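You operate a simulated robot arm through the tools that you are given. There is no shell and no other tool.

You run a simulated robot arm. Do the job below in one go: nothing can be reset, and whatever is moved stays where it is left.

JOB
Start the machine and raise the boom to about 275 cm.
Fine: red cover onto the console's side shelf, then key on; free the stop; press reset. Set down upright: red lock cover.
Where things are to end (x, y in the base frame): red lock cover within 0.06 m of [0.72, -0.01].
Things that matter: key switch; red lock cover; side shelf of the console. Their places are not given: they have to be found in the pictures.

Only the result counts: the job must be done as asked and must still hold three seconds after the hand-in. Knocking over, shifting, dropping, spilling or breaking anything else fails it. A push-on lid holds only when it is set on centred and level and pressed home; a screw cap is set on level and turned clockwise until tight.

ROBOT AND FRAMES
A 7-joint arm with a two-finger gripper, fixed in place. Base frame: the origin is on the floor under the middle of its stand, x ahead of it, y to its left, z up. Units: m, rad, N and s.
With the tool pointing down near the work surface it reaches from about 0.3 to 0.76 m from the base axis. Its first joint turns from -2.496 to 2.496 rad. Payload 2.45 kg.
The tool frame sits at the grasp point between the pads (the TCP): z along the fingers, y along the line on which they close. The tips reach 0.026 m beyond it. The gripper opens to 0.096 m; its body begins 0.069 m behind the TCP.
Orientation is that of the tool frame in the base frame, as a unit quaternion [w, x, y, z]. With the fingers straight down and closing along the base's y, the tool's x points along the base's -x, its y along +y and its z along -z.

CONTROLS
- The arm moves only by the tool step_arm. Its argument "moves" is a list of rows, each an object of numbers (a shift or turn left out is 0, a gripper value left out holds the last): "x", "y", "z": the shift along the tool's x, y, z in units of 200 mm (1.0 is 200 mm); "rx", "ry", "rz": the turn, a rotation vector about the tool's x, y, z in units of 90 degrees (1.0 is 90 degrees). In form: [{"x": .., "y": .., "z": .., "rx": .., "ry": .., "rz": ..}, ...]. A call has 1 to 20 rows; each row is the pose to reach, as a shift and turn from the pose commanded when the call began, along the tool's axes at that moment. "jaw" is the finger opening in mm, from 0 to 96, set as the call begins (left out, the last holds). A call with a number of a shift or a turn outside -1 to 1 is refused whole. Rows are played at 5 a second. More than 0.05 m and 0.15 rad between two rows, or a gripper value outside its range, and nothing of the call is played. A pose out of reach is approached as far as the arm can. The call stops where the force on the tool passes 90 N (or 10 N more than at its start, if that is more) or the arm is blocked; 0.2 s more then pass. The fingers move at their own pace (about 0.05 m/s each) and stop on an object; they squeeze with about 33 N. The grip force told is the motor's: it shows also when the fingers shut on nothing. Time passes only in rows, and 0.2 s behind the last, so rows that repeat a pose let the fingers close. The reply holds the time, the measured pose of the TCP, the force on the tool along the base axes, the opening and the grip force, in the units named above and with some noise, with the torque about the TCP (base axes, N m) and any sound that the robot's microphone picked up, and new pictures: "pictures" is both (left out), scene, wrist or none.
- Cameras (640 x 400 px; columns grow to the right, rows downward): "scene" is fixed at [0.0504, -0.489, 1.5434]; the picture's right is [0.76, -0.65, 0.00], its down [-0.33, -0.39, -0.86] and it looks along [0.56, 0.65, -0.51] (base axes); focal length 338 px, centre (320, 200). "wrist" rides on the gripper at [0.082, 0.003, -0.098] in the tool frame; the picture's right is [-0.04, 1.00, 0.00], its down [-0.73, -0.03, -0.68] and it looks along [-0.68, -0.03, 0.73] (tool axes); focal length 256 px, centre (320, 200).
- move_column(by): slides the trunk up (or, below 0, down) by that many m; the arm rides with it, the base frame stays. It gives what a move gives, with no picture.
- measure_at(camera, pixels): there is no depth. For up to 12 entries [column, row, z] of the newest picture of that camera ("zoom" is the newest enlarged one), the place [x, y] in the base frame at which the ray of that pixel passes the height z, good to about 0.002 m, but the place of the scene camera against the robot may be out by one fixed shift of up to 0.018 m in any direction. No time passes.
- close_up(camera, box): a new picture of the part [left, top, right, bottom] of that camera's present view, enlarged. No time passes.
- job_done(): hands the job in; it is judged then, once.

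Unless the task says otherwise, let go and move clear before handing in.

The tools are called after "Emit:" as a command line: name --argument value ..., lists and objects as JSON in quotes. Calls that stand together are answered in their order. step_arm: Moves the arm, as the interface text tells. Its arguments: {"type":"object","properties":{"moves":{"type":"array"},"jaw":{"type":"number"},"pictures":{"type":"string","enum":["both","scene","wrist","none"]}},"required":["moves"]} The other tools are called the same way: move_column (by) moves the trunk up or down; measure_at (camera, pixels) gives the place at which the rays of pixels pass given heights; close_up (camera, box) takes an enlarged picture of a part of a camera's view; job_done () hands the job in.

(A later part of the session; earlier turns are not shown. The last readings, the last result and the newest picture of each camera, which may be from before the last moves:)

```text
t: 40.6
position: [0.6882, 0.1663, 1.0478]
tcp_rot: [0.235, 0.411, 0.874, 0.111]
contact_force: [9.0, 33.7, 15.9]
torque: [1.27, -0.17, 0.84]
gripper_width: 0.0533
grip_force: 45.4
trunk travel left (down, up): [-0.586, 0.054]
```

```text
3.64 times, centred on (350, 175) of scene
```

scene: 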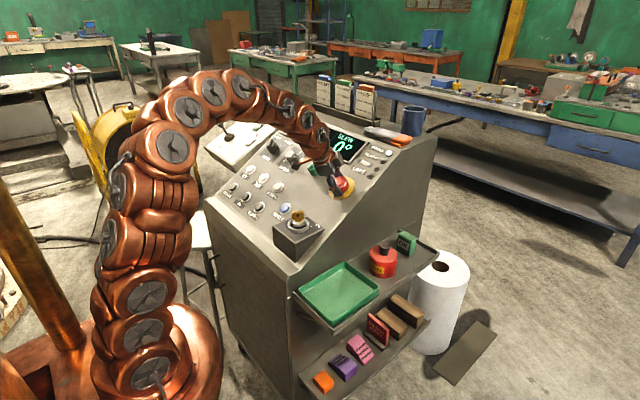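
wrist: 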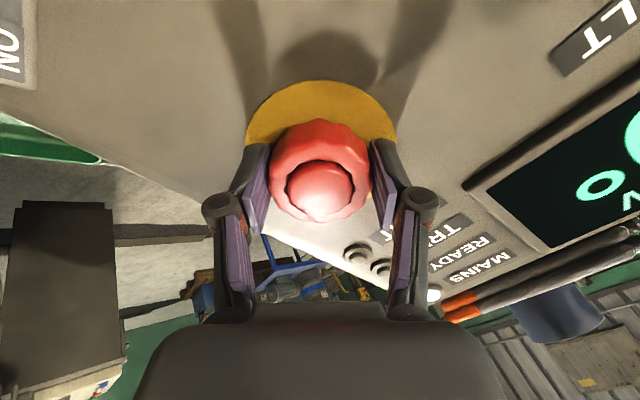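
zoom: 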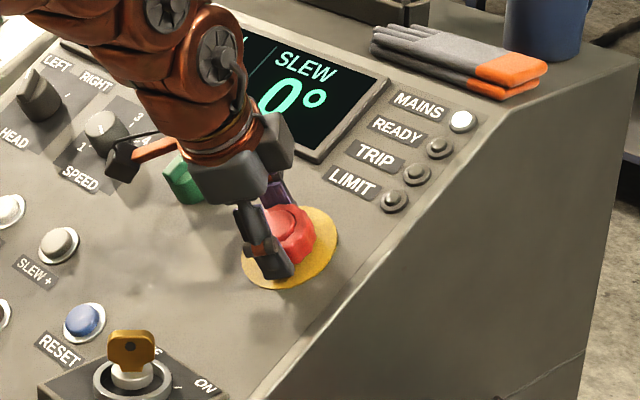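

The head has turned about 50° with almost no resisting torque about its axis. I'll open the jaw and see whether it has popped out.

Emit:
step_arm --moves '[{"z": 0}, {"z": 0}, {"z": 0}, {"z": 0}]' --jaw 80 --pictures "both"

Emit:
close_up --camera "wrist" --box '[200, 60, 440, 260]'

Emit:
close_up --camera "scene" --box '[280, 120, 420, 230]'

```text
t: 41.6
position: [0.6871, 0.1642, 1.0473]
tcp_rot: [0.233, 0.411, 0.874, 0.11]
contact_force: [0.3, -0.3, 0.0]
torque: [-0.01, 0.0, 0.0]
gripper_width: 0.0799
grip_force: 0.0
trunk travel left (down, up): [-0.586, 0.054]
```

scene: 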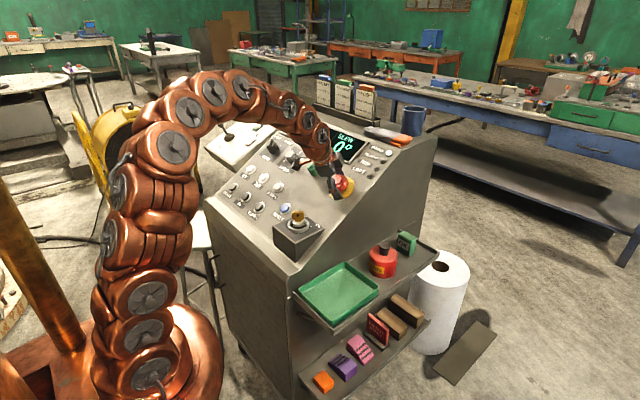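
wrist: 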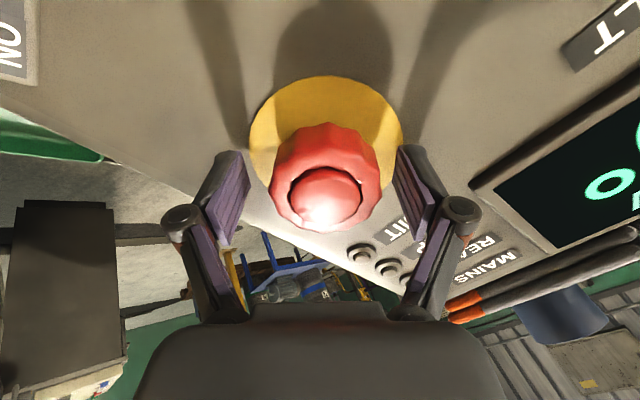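

```text
2.00 times, centred on (320, 160) of wrist
```

zoom: 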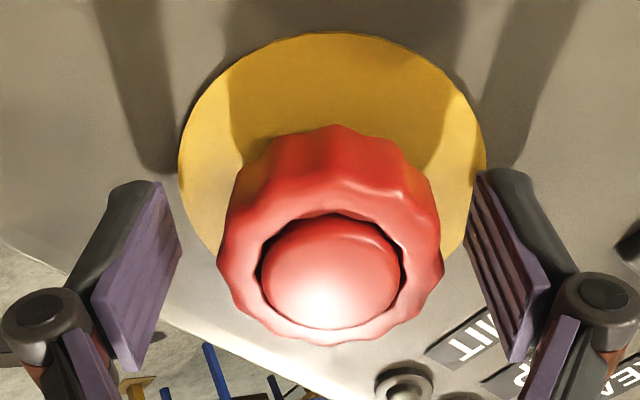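

```text
3.64 times, centred on (350, 175) of scene
```

zoom: 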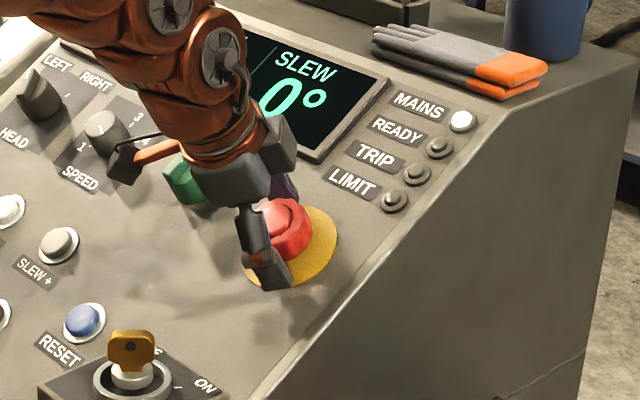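

The head has risen about 8 mm relative to the yellow disc compared with the gripped view, so the stop has been freed. I'll back off along the tool axis and turn the tool back square.

Emit:
step_arm --moves '[{"z": -0.08}, {"z": -0.2}, {"z": -0.32}, {"z": -0.45, "rz": -0.06}, {"z": -0.45, "rz": -0.13}, {"z": -0.45, "rz": -0.2}, {"z": -0.45, "rz": -0.27}, {"z": -0.45, "rz": -0.34}, {"z": -0.45, "rz": -0.41}, {"z": -0.45, "rz": -0.48}, {"z": -0.45, "rz": -0.56}]' --pictures "both"

Emit:
close_up --camera "wrist" --box '[220, 20, 420, 240]'

Emit:
close_up --camera "scene" --box '[240, 100, 440, 260]'

```text
t: 44.0
position: [0.6408, 0.1648, 1.1249]
tcp_rot: [0.258, -0.001, 0.966, 0.0]
contact_force: [0.3, -0.5, -0.2]
torque: [-0.02, -0.02, -0.01]
gripper_width: 0.08
grip_force: 0.0
trunk travel left (down, up): [-0.586, 0.054]
```

scene: 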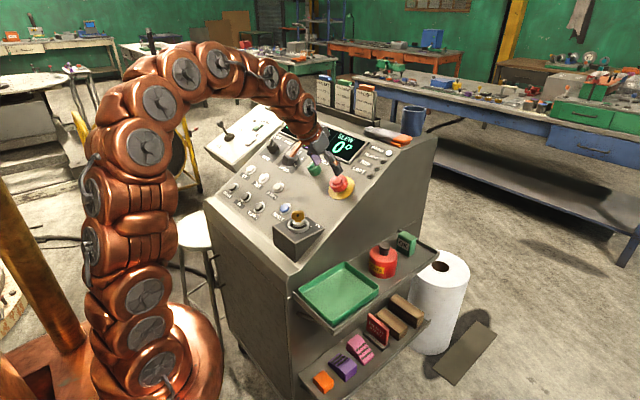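
wrist: 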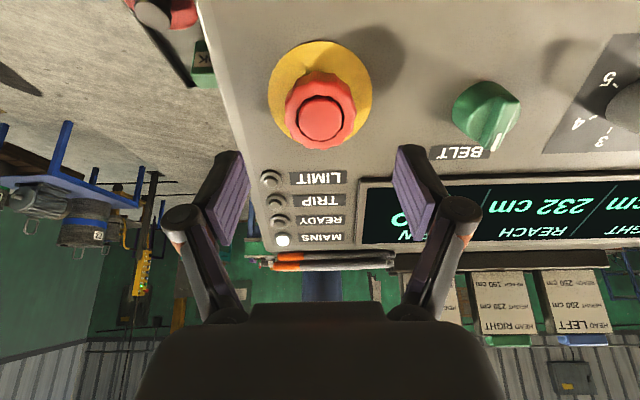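

```text
1.82 times, centred on (320, 130) of wrist
```

zoom: 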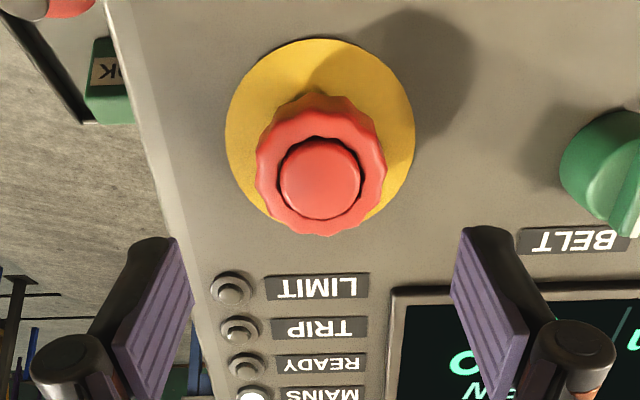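

```text
2.50 times, centred on (340, 180) of scene
```

zoom: 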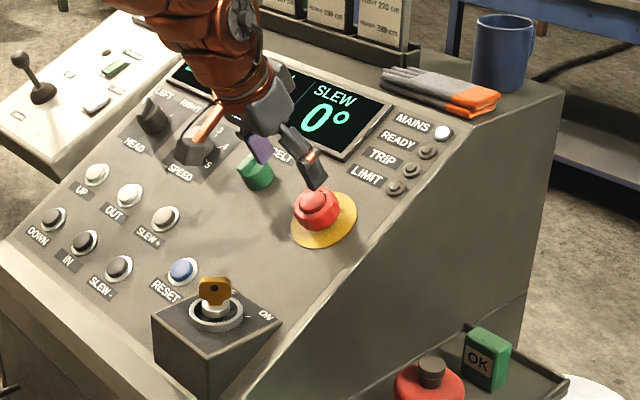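

The stop stands out further from its disc than before, so it's free. Next I'll close the jaw and move across, parallel to the panel, to a spot about 10 cm in front of the blue RESET button.

Emit:
step_arm --moves '[{"y": 0.15, "x": 0.05}, {"y": 0.32, "x": 0.12}, {"y": 0.48, "x": 0.24}, {"y": 0.61, "x": 0.38}, {"y": 0.61, "x": 0.55}, {"y": 0.61, "x": 0.725, "z": 0.015}]' --jaw 0 --pictures "both"

Emit:
close_up --camera "wrist" --box '[200, 20, 440, 260]'

Emit:
close_up --camera "scene" --box '[240, 100, 440, 260]'

```text
t: 45.4
position: [0.5165, 0.2875, 1.0503]
tcp_rot: [0.258, 0.0, 0.966, 0.0]
contact_force: [0.4, -0.1, 0.5]
torque: [-0.02, 0.0, 0.0]
gripper_width: 0.0
grip_force: 28.3
trunk travel left (down, up): [-0.586, 0.054]
```

scene: 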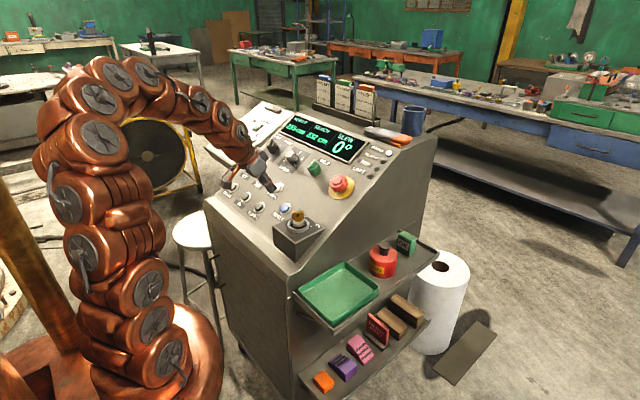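
wrist: 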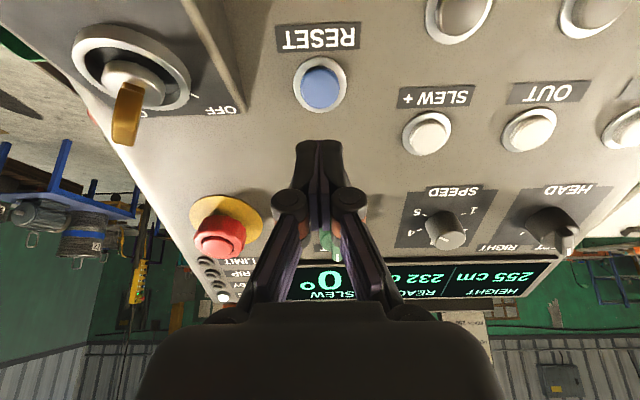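

```text
1.67 times, centred on (320, 140) of wrist
```

zoom: 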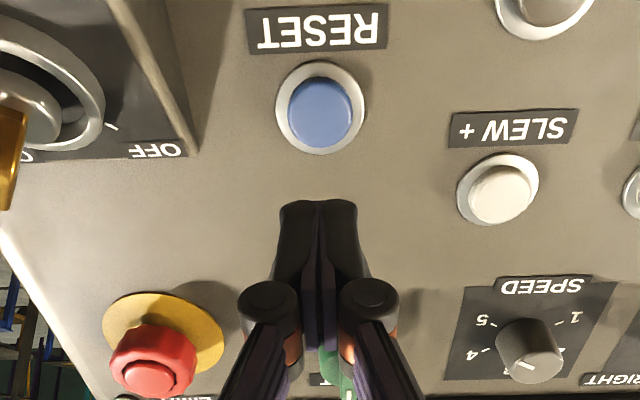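

```text
2.50 times, centred on (340, 180) of scene
```

zoom: 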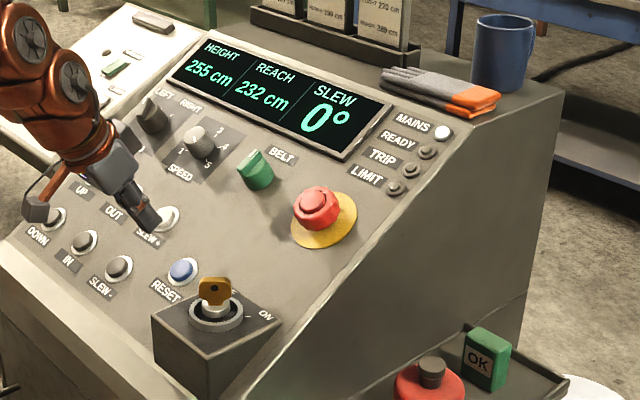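

HEIGHT reads 255 cm and REACH 232 cm. The RESET button is at wrist (320,87); I'll measure it and its neighbours' rays.

Emit:
measure_at --camera "wrist" --pixels '[[320.5, 86, 0.92], [320.5, 86, 0.93], [320.5, 86, 0.94], [320.5, 86, 0.95], [320.5, 86, 0.96], [427, 134, 0.95], [427, 134, 0.97], [528, 130, 0.95], [528, 130, 0.97], [225, 222, 1.02]]'

Emit:
close_up --camera "wrist" --box '[400, 0, 640, 200]'

```text
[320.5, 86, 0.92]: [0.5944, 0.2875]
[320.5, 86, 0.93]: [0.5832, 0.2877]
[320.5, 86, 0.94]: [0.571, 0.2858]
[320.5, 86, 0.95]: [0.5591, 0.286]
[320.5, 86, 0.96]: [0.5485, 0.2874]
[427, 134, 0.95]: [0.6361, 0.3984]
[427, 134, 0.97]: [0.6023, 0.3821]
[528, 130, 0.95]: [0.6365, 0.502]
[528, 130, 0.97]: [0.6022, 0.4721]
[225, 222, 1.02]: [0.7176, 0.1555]
```

```text
2.00 times, centred on (520, 100) of wrist
```

zoom: 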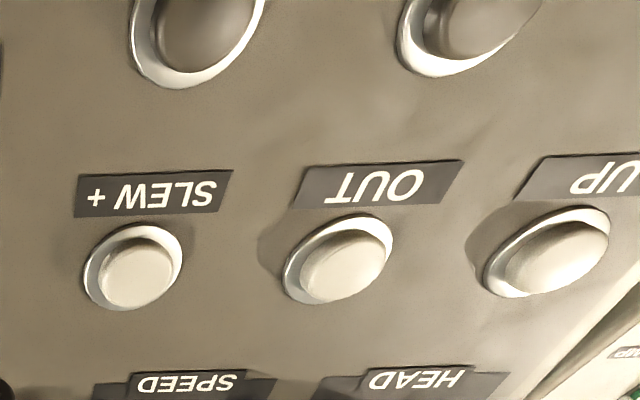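

RESET resolves to about (0.5665, 0.287, 0.944), 8 mm down-panel from the tool axis and 9 cm from the fingertips. I'll align and advance 7 cm, then check.

Emit:
step_arm --moves '[{"x": 0.042, "z": 0.05}, {"x": 0.042, "z": 0.13}, {"x": 0.042, "z": 0.21}, {"x": 0.042, "z": 0.29}, {"x": 0.042, "z": 0.35}]' --pictures "both"

Emit:
close_up --camera "wrist" --box '[240, 60, 400, 220]'

Emit:
close_up --camera "scene" --box '[220, 160, 340, 260]'

```text
t: 46.6
position: [0.5429, 0.2874, 0.9881]
tcp_rot: [0.258, -0.001, 0.966, 0.0]
contact_force: [0.5, 1.2, 0.4]
torque: [-0.02, 0.01, -0.02]
gripper_width: 0.0
grip_force: 28.7
trunk travel left (down, up): [-0.586, 0.054]
```

scene: 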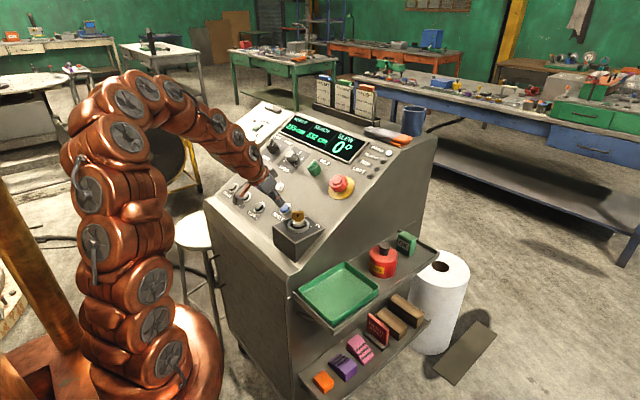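
wrist: 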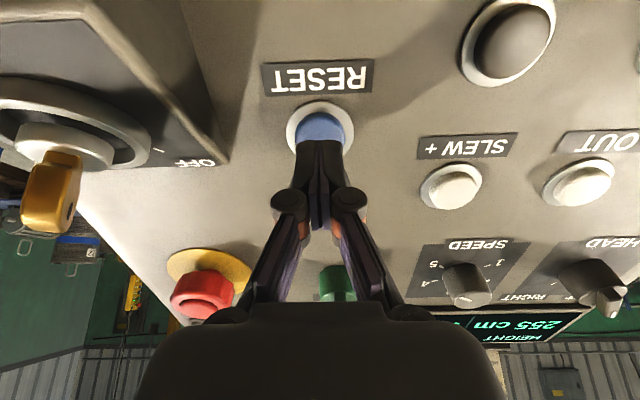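

```text
2.50 times, centred on (320, 140) of wrist
```

zoom: 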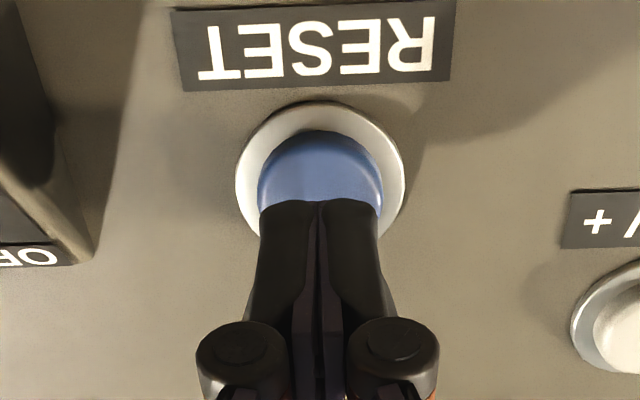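

```text
4.00 times, centred on (280, 210) of scene
```

zoom: 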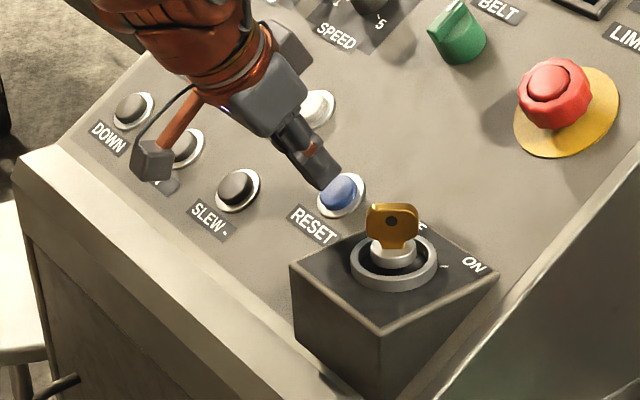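

The closed fingertips line up with the blue button, about 2.4 cm short of it. I'll advance 1.8 cm, then press in small steps.

Emit:
step_arm --moves '[{"x": 0.006, "z": 0.04}, {"x": 0.006, "z": 0.08}, {"x": 0.006, "z": 0.1}]' --pictures "wrist"

Emit:
close_up --camera "scene" --box '[220, 160, 340, 260]'

```text
t: 47.4
position: [0.5533, 0.2855, 0.9679]
tcp_rot: [0.259, 0.0, 0.966, 0.0]
contact_force: [-2.2, -1.4, 3.0]
torque: [-0.07, -0.05, 0.02]
gripper_width: 0.006
grip_force: 28.5
trunk travel left (down, up): [-0.586, 0.054]
heard: click
```

wrist: 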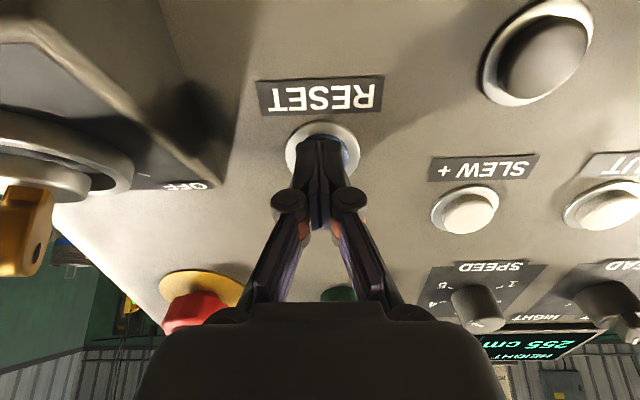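

```text
4.00 times, centred on (280, 210) of scene
```

zoom: 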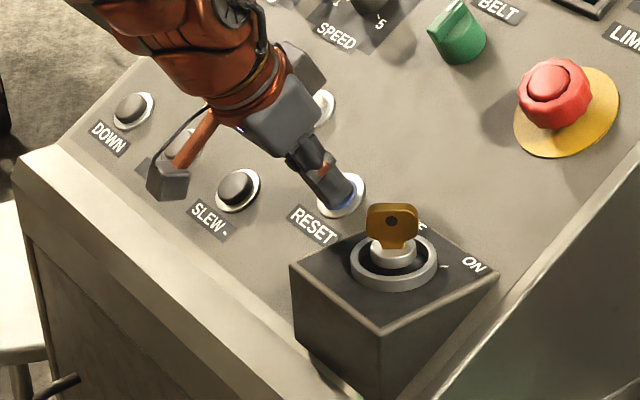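

A click was heard with about 3.5 N on the button, so RESET has been pressed. I'll check the lamps and then back off.

Emit:
close_up --camera "scene" --box '[280, 100, 420, 200]'

Emit:
step_arm --moves '[{"z": -0.06}, {"z": -0.15}, {"z": -0.25}, {"z": -0.35}]' --pictures "both"

Emit:
close_up --camera "scene" --box '[260, 100, 420, 220]'

```text
4.00 times, centred on (350, 150) of scene
```

zoom: 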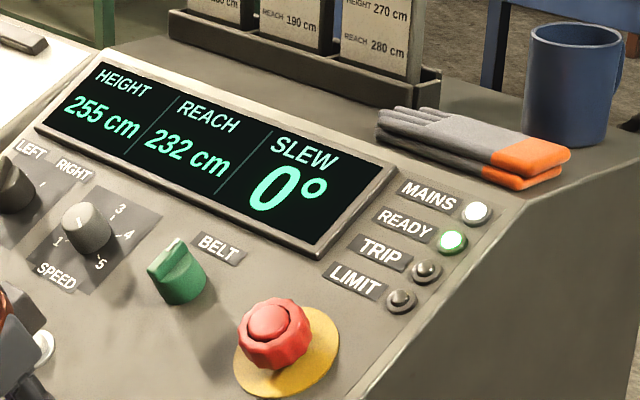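

```text
t: 48.4
position: [0.5195, 0.287, 1.0281]
tcp_rot: [0.259, -0.001, 0.966, 0.0]
contact_force: [-0.4, 0.7, 1.0]
torque: [0.02, -0.05, -0.01]
gripper_width: 0.0
grip_force: 28.3
trunk travel left (down, up): [-0.586, 0.054]
```

scene: 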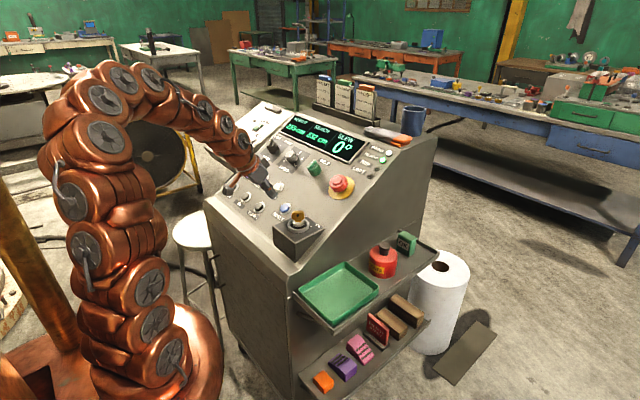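
wrist: 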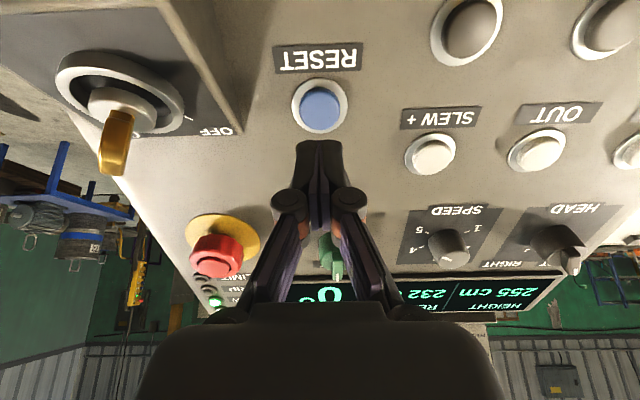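

```text
3.33 times, centred on (340, 160) of scene
```

zoom: 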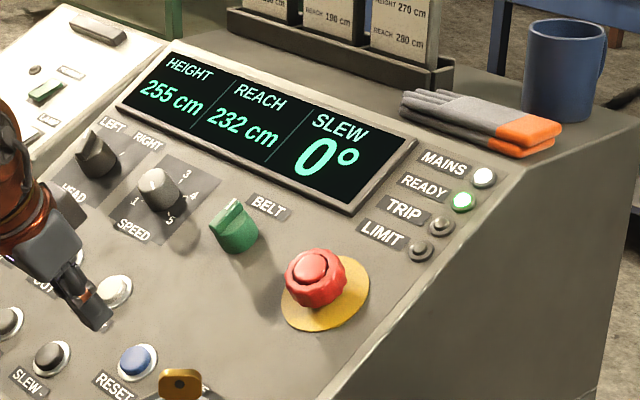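

READY is now lit green with HEIGHT 255 cm, so the machine is started. UP is at about (0.607, 0.569, 0.967), far out to the left, so I'll raise the trunk 5 cm for reach and swing over with the tool turned 25° toward it.

Emit:
move_column --by 0.05

Emit:
step_arm --moves '[{"y": 0.15, "rx": -0.028, "rz": -0.048}, {"y": 0.32, "rx": -0.056, "rz": -0.096}, {"y": 0.48, "rx": -0.083, "rz": -0.144}, {"y": 0.64, "rx": -0.111, "rz": -0.192}, {"y": 0.8, "rx": -0.139, "rz": -0.241}]' --pictures "both"

```text
t: 49.3
position: [0.5187, 0.2868, 1.0779]
tcp_rot: [0.259, 0.0, 0.966, 0.0]
contact_force: [-0.5, 0.6, -0.4]
torque: [0.02, -0.03, 0.0]
gripper_width: 0.0
grip_force: 28.2
trunk travel left (down, up): [-0.636, 0.004]
```

```text
t: 50.5
position: [0.5146, 0.4496, 1.0774]
tcp_rot: [0.253, -0.211, 0.943, 0.057]
contact_force: [0.0, -0.9, -0.2]
torque: [0.01, 0.0, -0.01]
gripper_width: 0.0
grip_force: 28.4
trunk travel left (down, up): [-0.636, 0.004]
```

scene: 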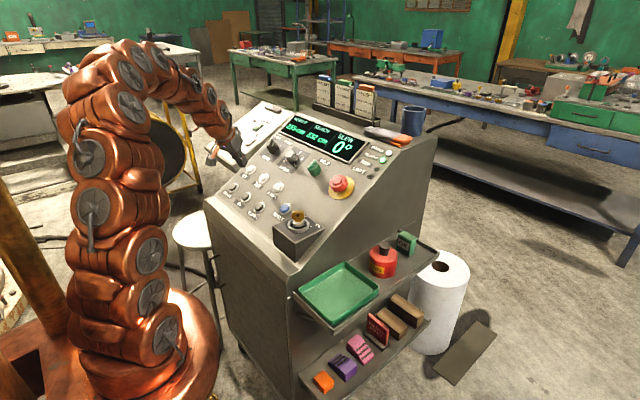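
wrist: 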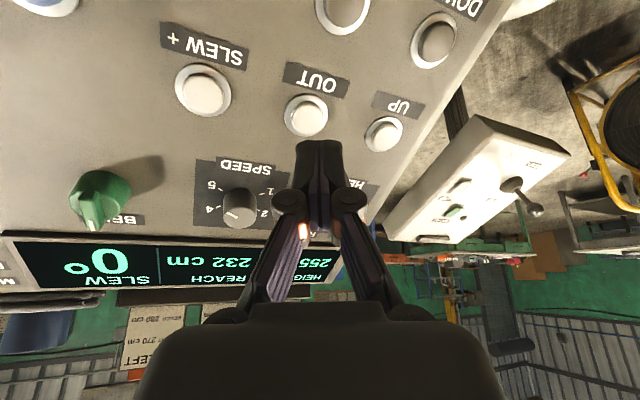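

UP is at wrist (384,133) now. I'll measure its ray and OUT's to fix its place on the panel.

Emit:
measure_at --camera "wrist" --pixels '[[385, 133, 0.95], [385, 133, 0.96], [385, 133, 0.97], [385, 133, 0.98], [306, 116, 0.95], [306, 116, 0.97], [204, 91, 0.95], [204, 91, 0.97]]'

Emit:
close_up --camera "wrist" --box '[260, 40, 460, 200]'

```text
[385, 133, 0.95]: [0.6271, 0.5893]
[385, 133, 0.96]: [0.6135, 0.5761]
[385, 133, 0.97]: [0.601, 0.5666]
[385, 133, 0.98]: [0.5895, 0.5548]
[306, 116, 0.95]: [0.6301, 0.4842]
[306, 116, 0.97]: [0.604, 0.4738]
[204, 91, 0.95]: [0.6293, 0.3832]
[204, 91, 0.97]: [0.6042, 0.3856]
```

```text
2.50 times, centred on (360, 120) of wrist
```

zoom: 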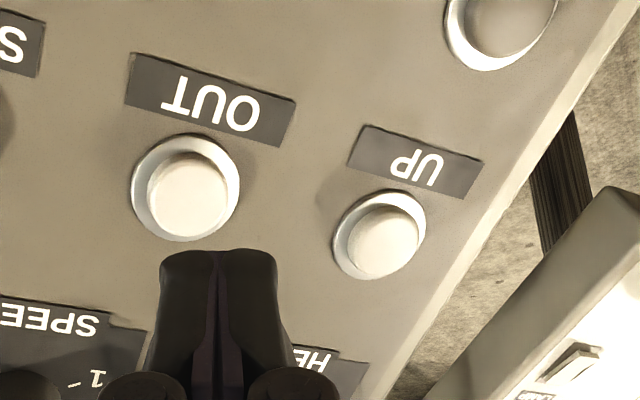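

UP's top resolves to about (0.606, 0.572, 0.967). I'll line up with it and stop with the closed fingertips about 4 cm short.

Emit:
step_arm --moves '[{"x": -0.1, "y": 0.12}, {"x": -0.2, "y": 0.24, "z": 0.05}, {"x": -0.306, "y": 0.362, "z": 0.14}, {"x": -0.306, "y": 0.362, "z": 0.26}, {"x": -0.306, "y": 0.362, "z": 0.38}, {"x": -0.306, "y": 0.362, "z": 0.484}]' --pictures "both"

Emit:
close_up --camera "wrist" --box '[220, 40, 420, 220]'

Emit:
close_up --camera "scene" --box '[190, 90, 370, 220]'

```text
t: 51.9
position: [0.5795, 0.559, 1.0244]
tcp_rot: [0.254, -0.21, 0.943, 0.056]
contact_force: [0.3, -0.7, -0.8]
torque: [-0.02, 0.03, -0.02]
gripper_width: 0.0
grip_force: 28.2
trunk travel left (down, up): [-0.636, 0.004]
```

scene: 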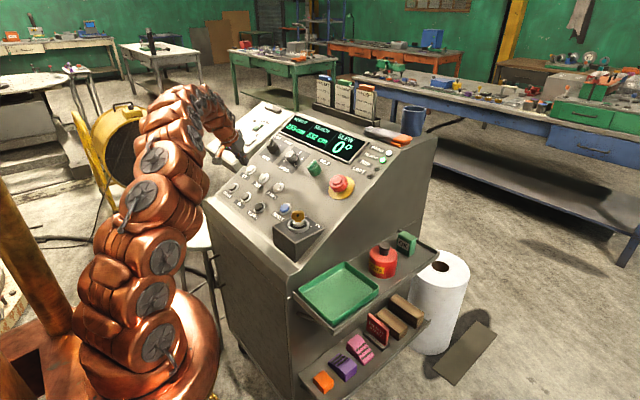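
wrist: 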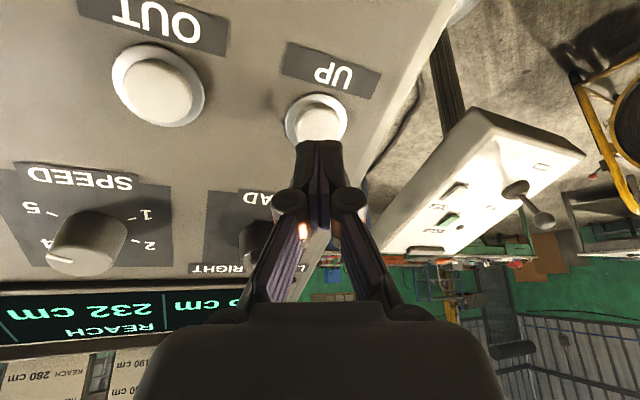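

```text
2.22 times, centred on (320, 130) of wrist
```

zoom: 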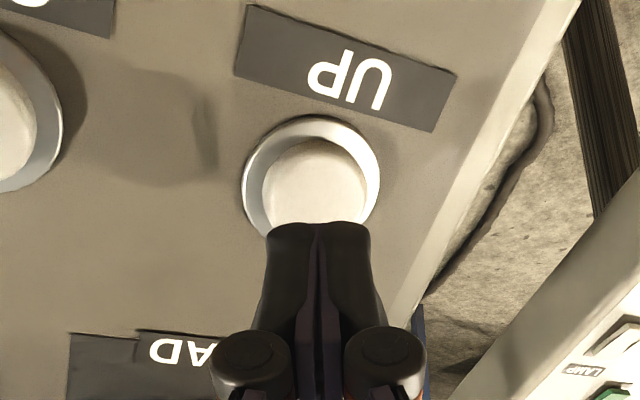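

```text
3.08 times, centred on (280, 155) of scene
```

zoom: 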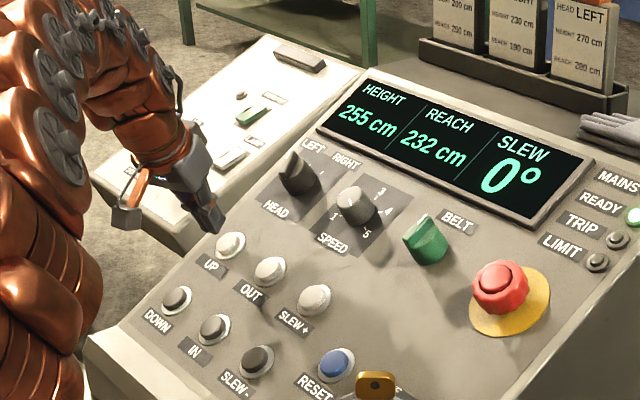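

The fingertips line up with UP (button centre at wrist (318,125)), about 4 cm short, and the scene view keeps the display readable. I'll close in by 2.6 cm.

Emit:
step_arm --moves '[{"z": 0.05}, {"z": 0.1}, {"z": 0.13}]' --pictures "both"

Emit:
close_up --camera "wrist" --box '[240, 60, 400, 220]'

Emit:
close_up --camera "scene" --box '[190, 90, 370, 220]'

```text
t: 52.7
position: [0.5908, 0.5623, 1.0005]
tcp_rot: [0.253, -0.209, 0.943, 0.056]
contact_force: [-0.9, -0.1, 0.4]
torque: [-0.03, -0.01, -0.06]
gripper_width: 0.0
grip_force: 28.9
trunk travel left (down, up): [-0.636, 0.004]
```

scene: 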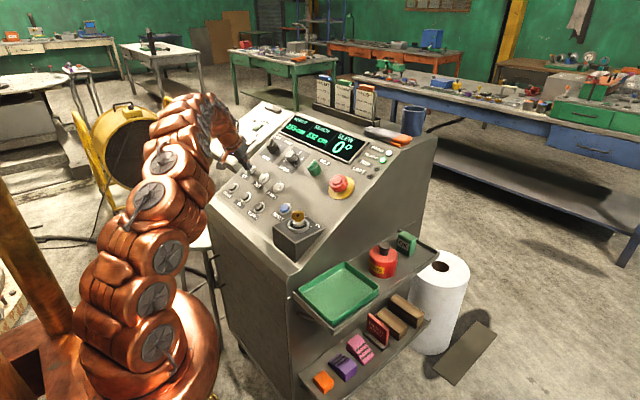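
wrist: 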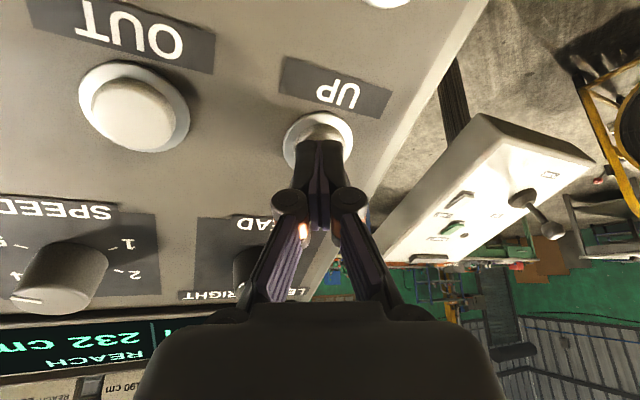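

```text
2.50 times, centred on (320, 140) of wrist
```

zoom: 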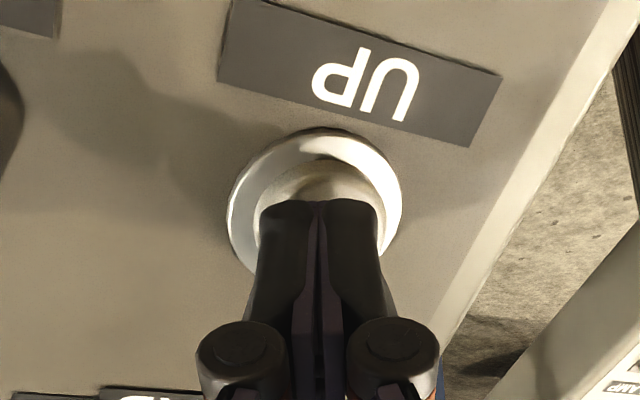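

```text
3.08 times, centred on (280, 155) of scene
```

zoom: 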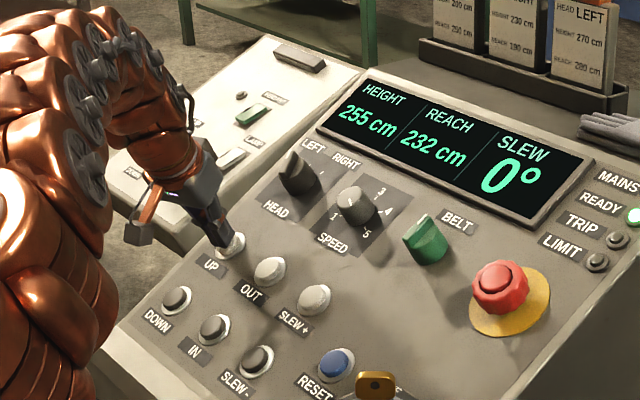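

The tip is about 1 cm off the UP button. I'll make a short test press (advance to about 14 mm, hold briefly, withdraw) and read the height.

Emit:
step_arm --moves '[{"z": 0.04}, {"z": 0.07}, {"z": 0.07}, {"z": 0.03}, {"z": 0.0}]' --pictures "scene"

Emit:
close_up --camera "scene" --box '[190, 90, 370, 220]'

```text
t: 53.9
position: [0.5917, 0.5607, 0.9995]
tcp_rot: [0.252, -0.21, 0.943, 0.056]
contact_force: [-0.4, 0.5, -0.2]
torque: [0.0, 0.01, -0.02]
gripper_width: 0.0001
grip_force: 29.1
trunk travel left (down, up): [-0.636, 0.004]
heard: click
```

scene: 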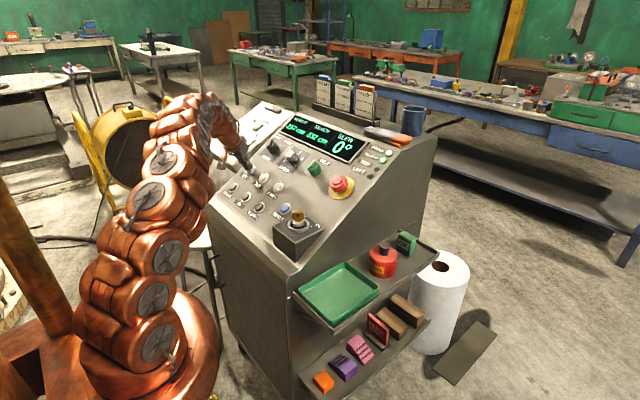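

```text
3.08 times, centred on (280, 155) of scene
```

zoom: 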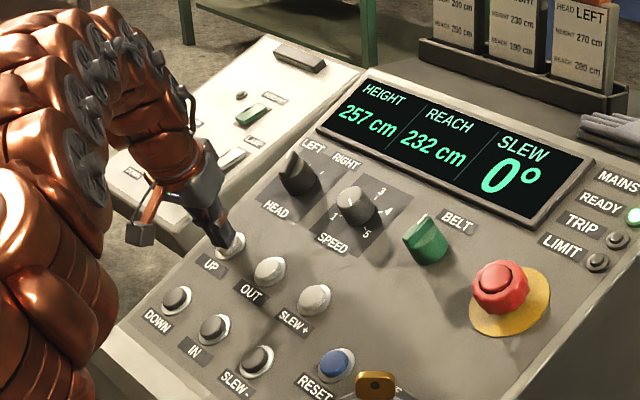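

The press clicked and HEIGHT went from 255 to 257 cm, roughly 4–5 cm/s. I'll hold about 2 s longer and read again.

Emit:
step_arm --moves '[{"z": 0.04}, {"z": 0.07}, {"z": 0.07}, {"z": 0.07}, {"z": 0.07}, {"z": 0.07}, {"z": 0.07}, {"z": 0.07}, {"z": 0.07}, {"z": 0.07}, {"z": 0.07}, {"z": 0.03}, {"z": 0.0}]' --pictures "scene"

Emit:
close_up --camera "scene" --box '[190, 90, 370, 220]'

```text
t: 56.7
position: [0.593, 0.5593, 1.001]
tcp_rot: [0.251, -0.209, 0.944, 0.055]
contact_force: [-0.5, 0.0, 0.6]
torque: [-0.03, -0.01, 0.0]
gripper_width: 0.0
grip_force: 28.7
trunk travel left (down, up): [-0.636, 0.004]
heard: click
```

scene: 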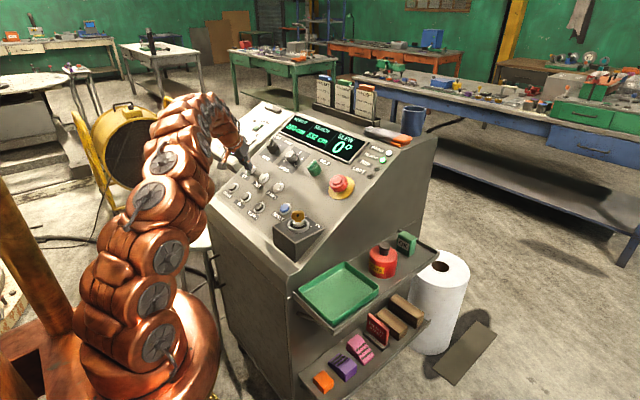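

```text
3.08 times, centred on (280, 155) of scene
```

zoom: 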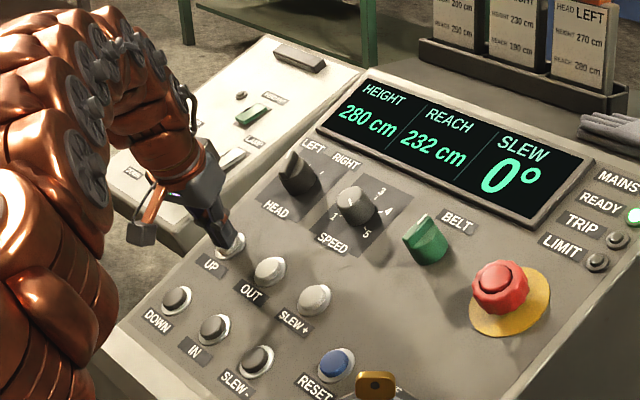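

HEIGHT now seems to read 280 cm, so it rose faster than expected. I'll enlarge the display to be sure.

Emit:
close_up --camera "scene" --box '[275, 110, 355, 165]'

Emit:
close_up --camera "scene" --box '[200, 160, 300, 230]'

```text
7.27 times, centred on (315, 138) of scene
```

zoom: 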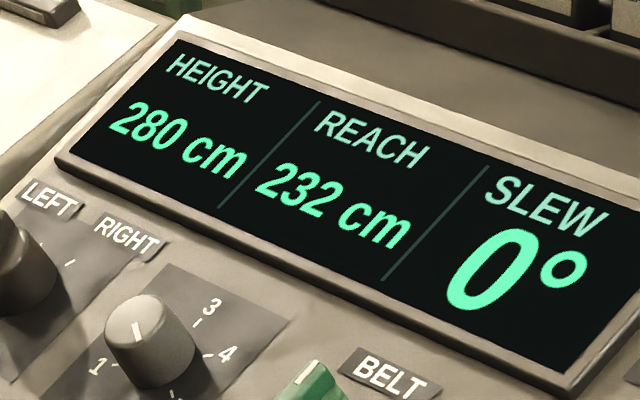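

```text
5.71 times, centred on (250, 195) of scene
```

zoom: 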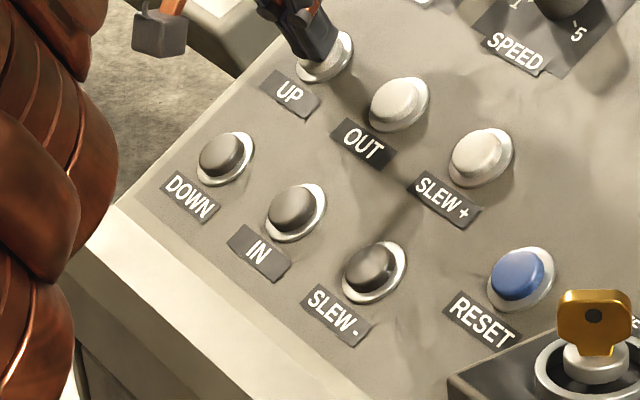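

The display reads 280 cm, 5 cm too high, so I'll use DOWN briefly. I'll back off 4 cm and shift down-panel to DOWN at about (0.528, 0.567, 0.922).

Emit:
step_arm --moves '[{"z": -0.08}, {"z": -0.2}, {"x": 0.14, "y": 0.05, "z": -0.2}, {"x": 0.28, "y": 0.1, "z": -0.19}, {"x": 0.426, "y": 0.147, "z": -0.185}]' --pictures "both"

Emit:
close_up --camera "wrist" --box '[220, 20, 420, 220]'

```text
t: 57.9
position: [0.497, 0.5509, 0.9884]
tcp_rot: [0.253, -0.21, 0.943, 0.056]
contact_force: [0.5, -1.2, -1.1]
torque: [-0.02, 0.01, -0.02]
gripper_width: 0.0
grip_force: 28.1
trunk travel left (down, up): [-0.636, 0.004]
```

scene: 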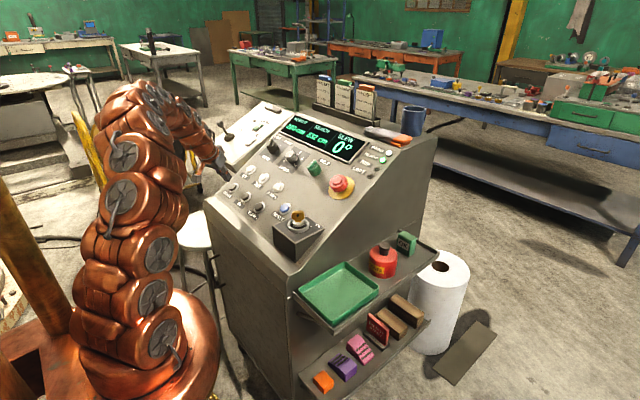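
wrist: 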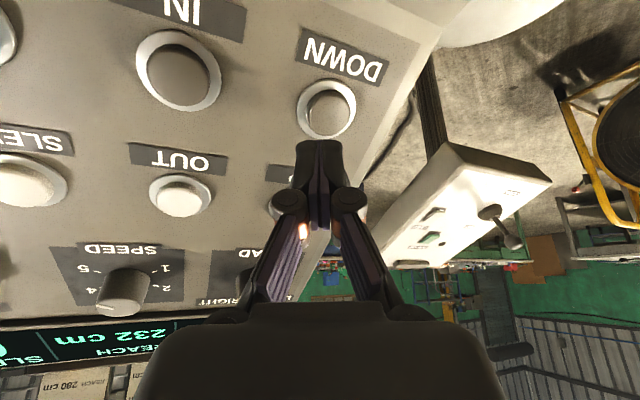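

```text
2.00 times, centred on (320, 120) of wrist
```

zoom: 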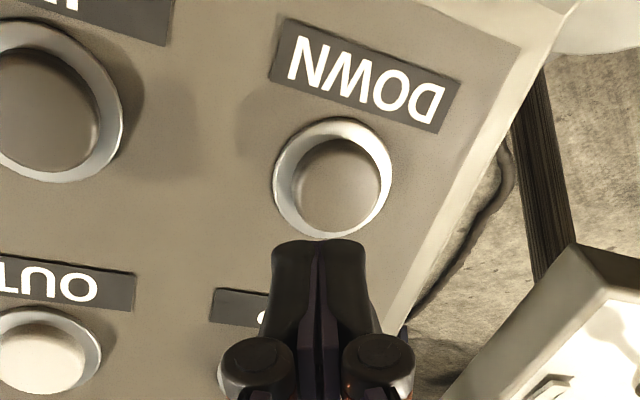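

DOWN is at wrist (328.5,114), slightly right of and above the tool axis. I'll measure it.

Emit:
measure_at --camera "wrist" --pixels '[[328.5, 114, 0.91], [328.5, 114, 0.92], [328.5, 114, 0.93]]'

```text
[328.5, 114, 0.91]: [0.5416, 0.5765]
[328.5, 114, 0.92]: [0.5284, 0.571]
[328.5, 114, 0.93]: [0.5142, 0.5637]
```

DOWN's top resolves to (0.527, 0.570, 0.921). I'll align and close in to about 12 mm off.

Emit:
step_arm --moves '[{"x": 0.016, "y": 0.023, "z": 0.06}, {"x": 0.016, "y": 0.023, "z": 0.12}, {"x": 0.016, "y": 0.023, "z": 0.19}]' --pictures "wrist"

Emit:
close_up --camera "wrist" --box '[240, 60, 400, 220]'

Emit:
close_up --camera "scene" --box '[190, 110, 350, 230]'

```text
t: 58.7
position: [0.5099, 0.5605, 0.955]
tcp_rot: [0.253, -0.21, 0.943, 0.056]
contact_force: [0.7, 0.1, 0.6]
torque: [-0.02, -0.01, 0.0]
gripper_width: 0.0
grip_force: 28.2
trunk travel left (down, up): [-0.636, 0.004]
```

wrist: 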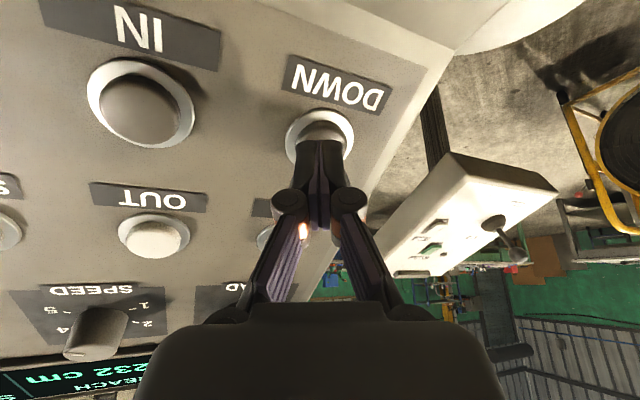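

```text
2.50 times, centred on (320, 140) of wrist
```

zoom: 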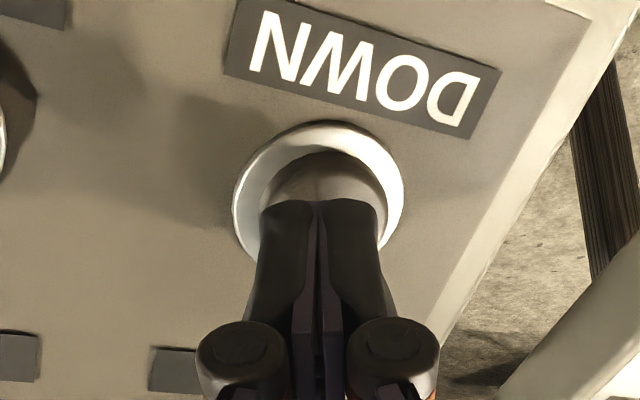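

```text
3.33 times, centred on (270, 170) of scene
```

zoom: 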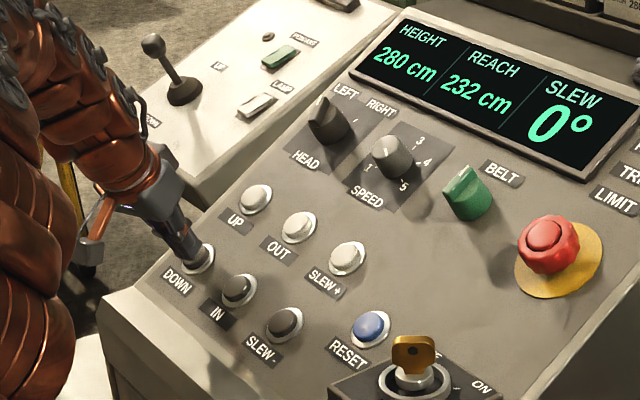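

Same geometry as with UP. I'll give a short press like the first one plus one extra step (expected about -4 to -5 cm).

Emit:
step_arm --moves '[{"z": 0.04}, {"z": 0.07}, {"z": 0.07}, {"z": 0.07}, {"z": 0.03}, {"z": 0.0}]' --pictures "scene"

Emit:
close_up --camera "scene" --box '[275, 110, 355, 165]'

```text
t: 60.1
position: [0.5091, 0.5597, 0.9567]
tcp_rot: [0.252, -0.21, 0.943, 0.056]
contact_force: [-0.7, 0.7, -0.5]
torque: [-0.01, 0.03, 0.01]
gripper_width: 0.0
grip_force: 28.4
trunk travel left (down, up): [-0.636, 0.004]
heard: click
```

scene: 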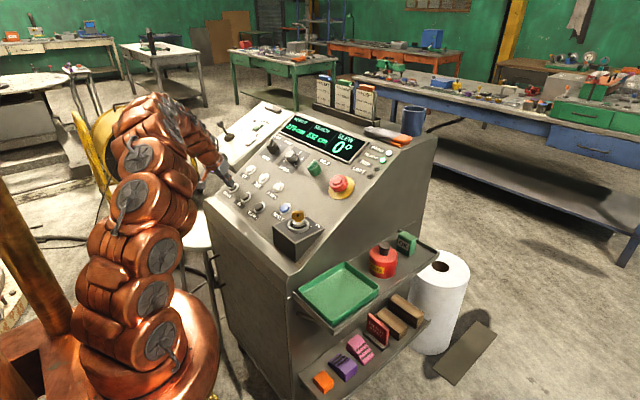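

```text
7.27 times, centred on (315, 138) of scene
```

zoom: 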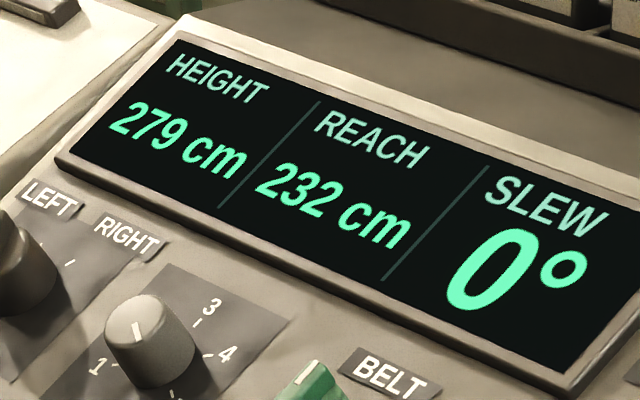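

It moved 1 cm, to 279 cm. I'll press again with one more hold step.

Emit:
step_arm --moves '[{"z": 0.04}, {"z": 0.07}, {"z": 0.07}, {"z": 0.07}, {"z": 0.07}, {"z": 0.03}, {"z": 0.0}]' --pictures "scene"

Emit:
close_up --camera "scene" --box '[275, 110, 355, 165]'

```text
t: 61.7
position: [0.5097, 0.5603, 0.9574]
tcp_rot: [0.253, -0.21, 0.943, 0.057]
contact_force: [0.8, -0.7, 0.5]
torque: [-0.04, 0.01, -0.01]
gripper_width: 0.0
grip_force: 28.4
trunk travel left (down, up): [-0.636, 0.004]
heard: click
```

scene: 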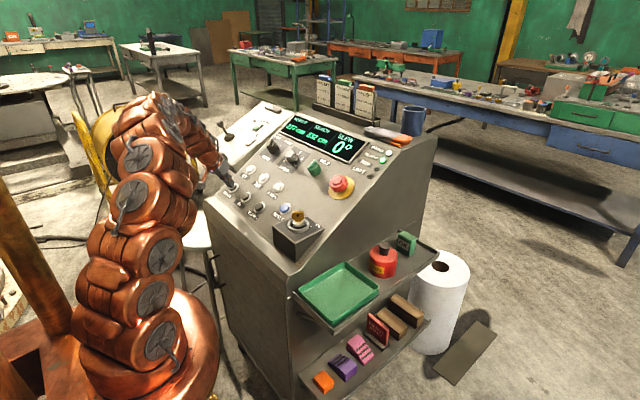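

```text
7.27 times, centred on (315, 138) of scene
```

zoom: 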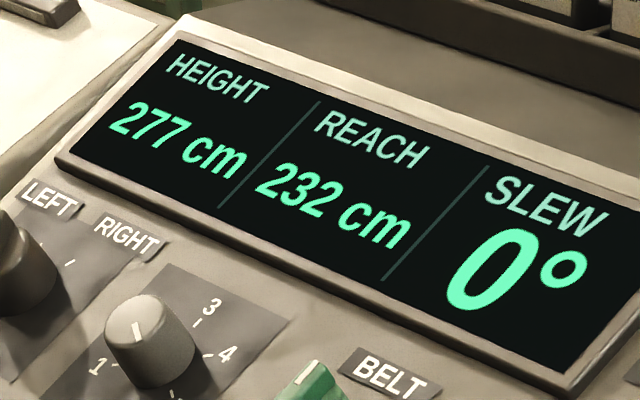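

Now 277 cm. The same press again should give about 275.

Emit:
step_arm --moves '[{"z": 0.04}, {"z": 0.07}, {"z": 0.07}, {"z": 0.07}, {"z": 0.07}, {"z": 0.03}, {"z": 0.0}]' --pictures "scene"

Emit:
close_up --camera "scene" --box '[275, 110, 355, 165]'

```text
t: 63.3
position: [0.5081, 0.5597, 0.9571]
tcp_rot: [0.253, -0.209, 0.943, 0.056]
contact_force: [0.2, 0.0, -0.5]
torque: [0.0, -0.02, -0.01]
gripper_width: 0.0001
grip_force: 28.3
trunk travel left (down, up): [-0.636, 0.004]
heard: click
```

scene: 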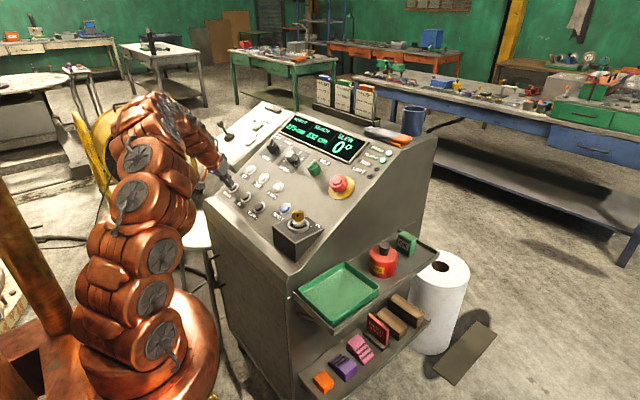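

```text
7.27 times, centred on (315, 138) of scene
```

zoom: 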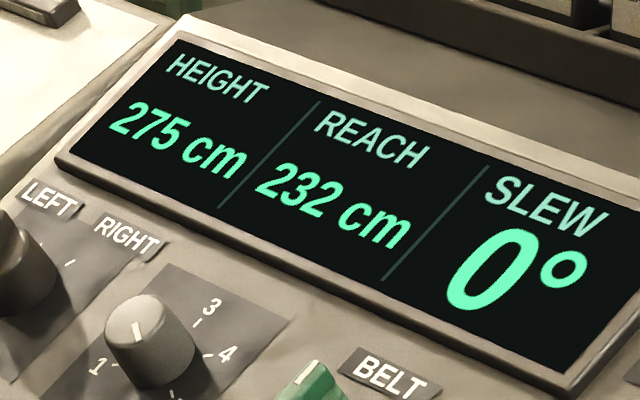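

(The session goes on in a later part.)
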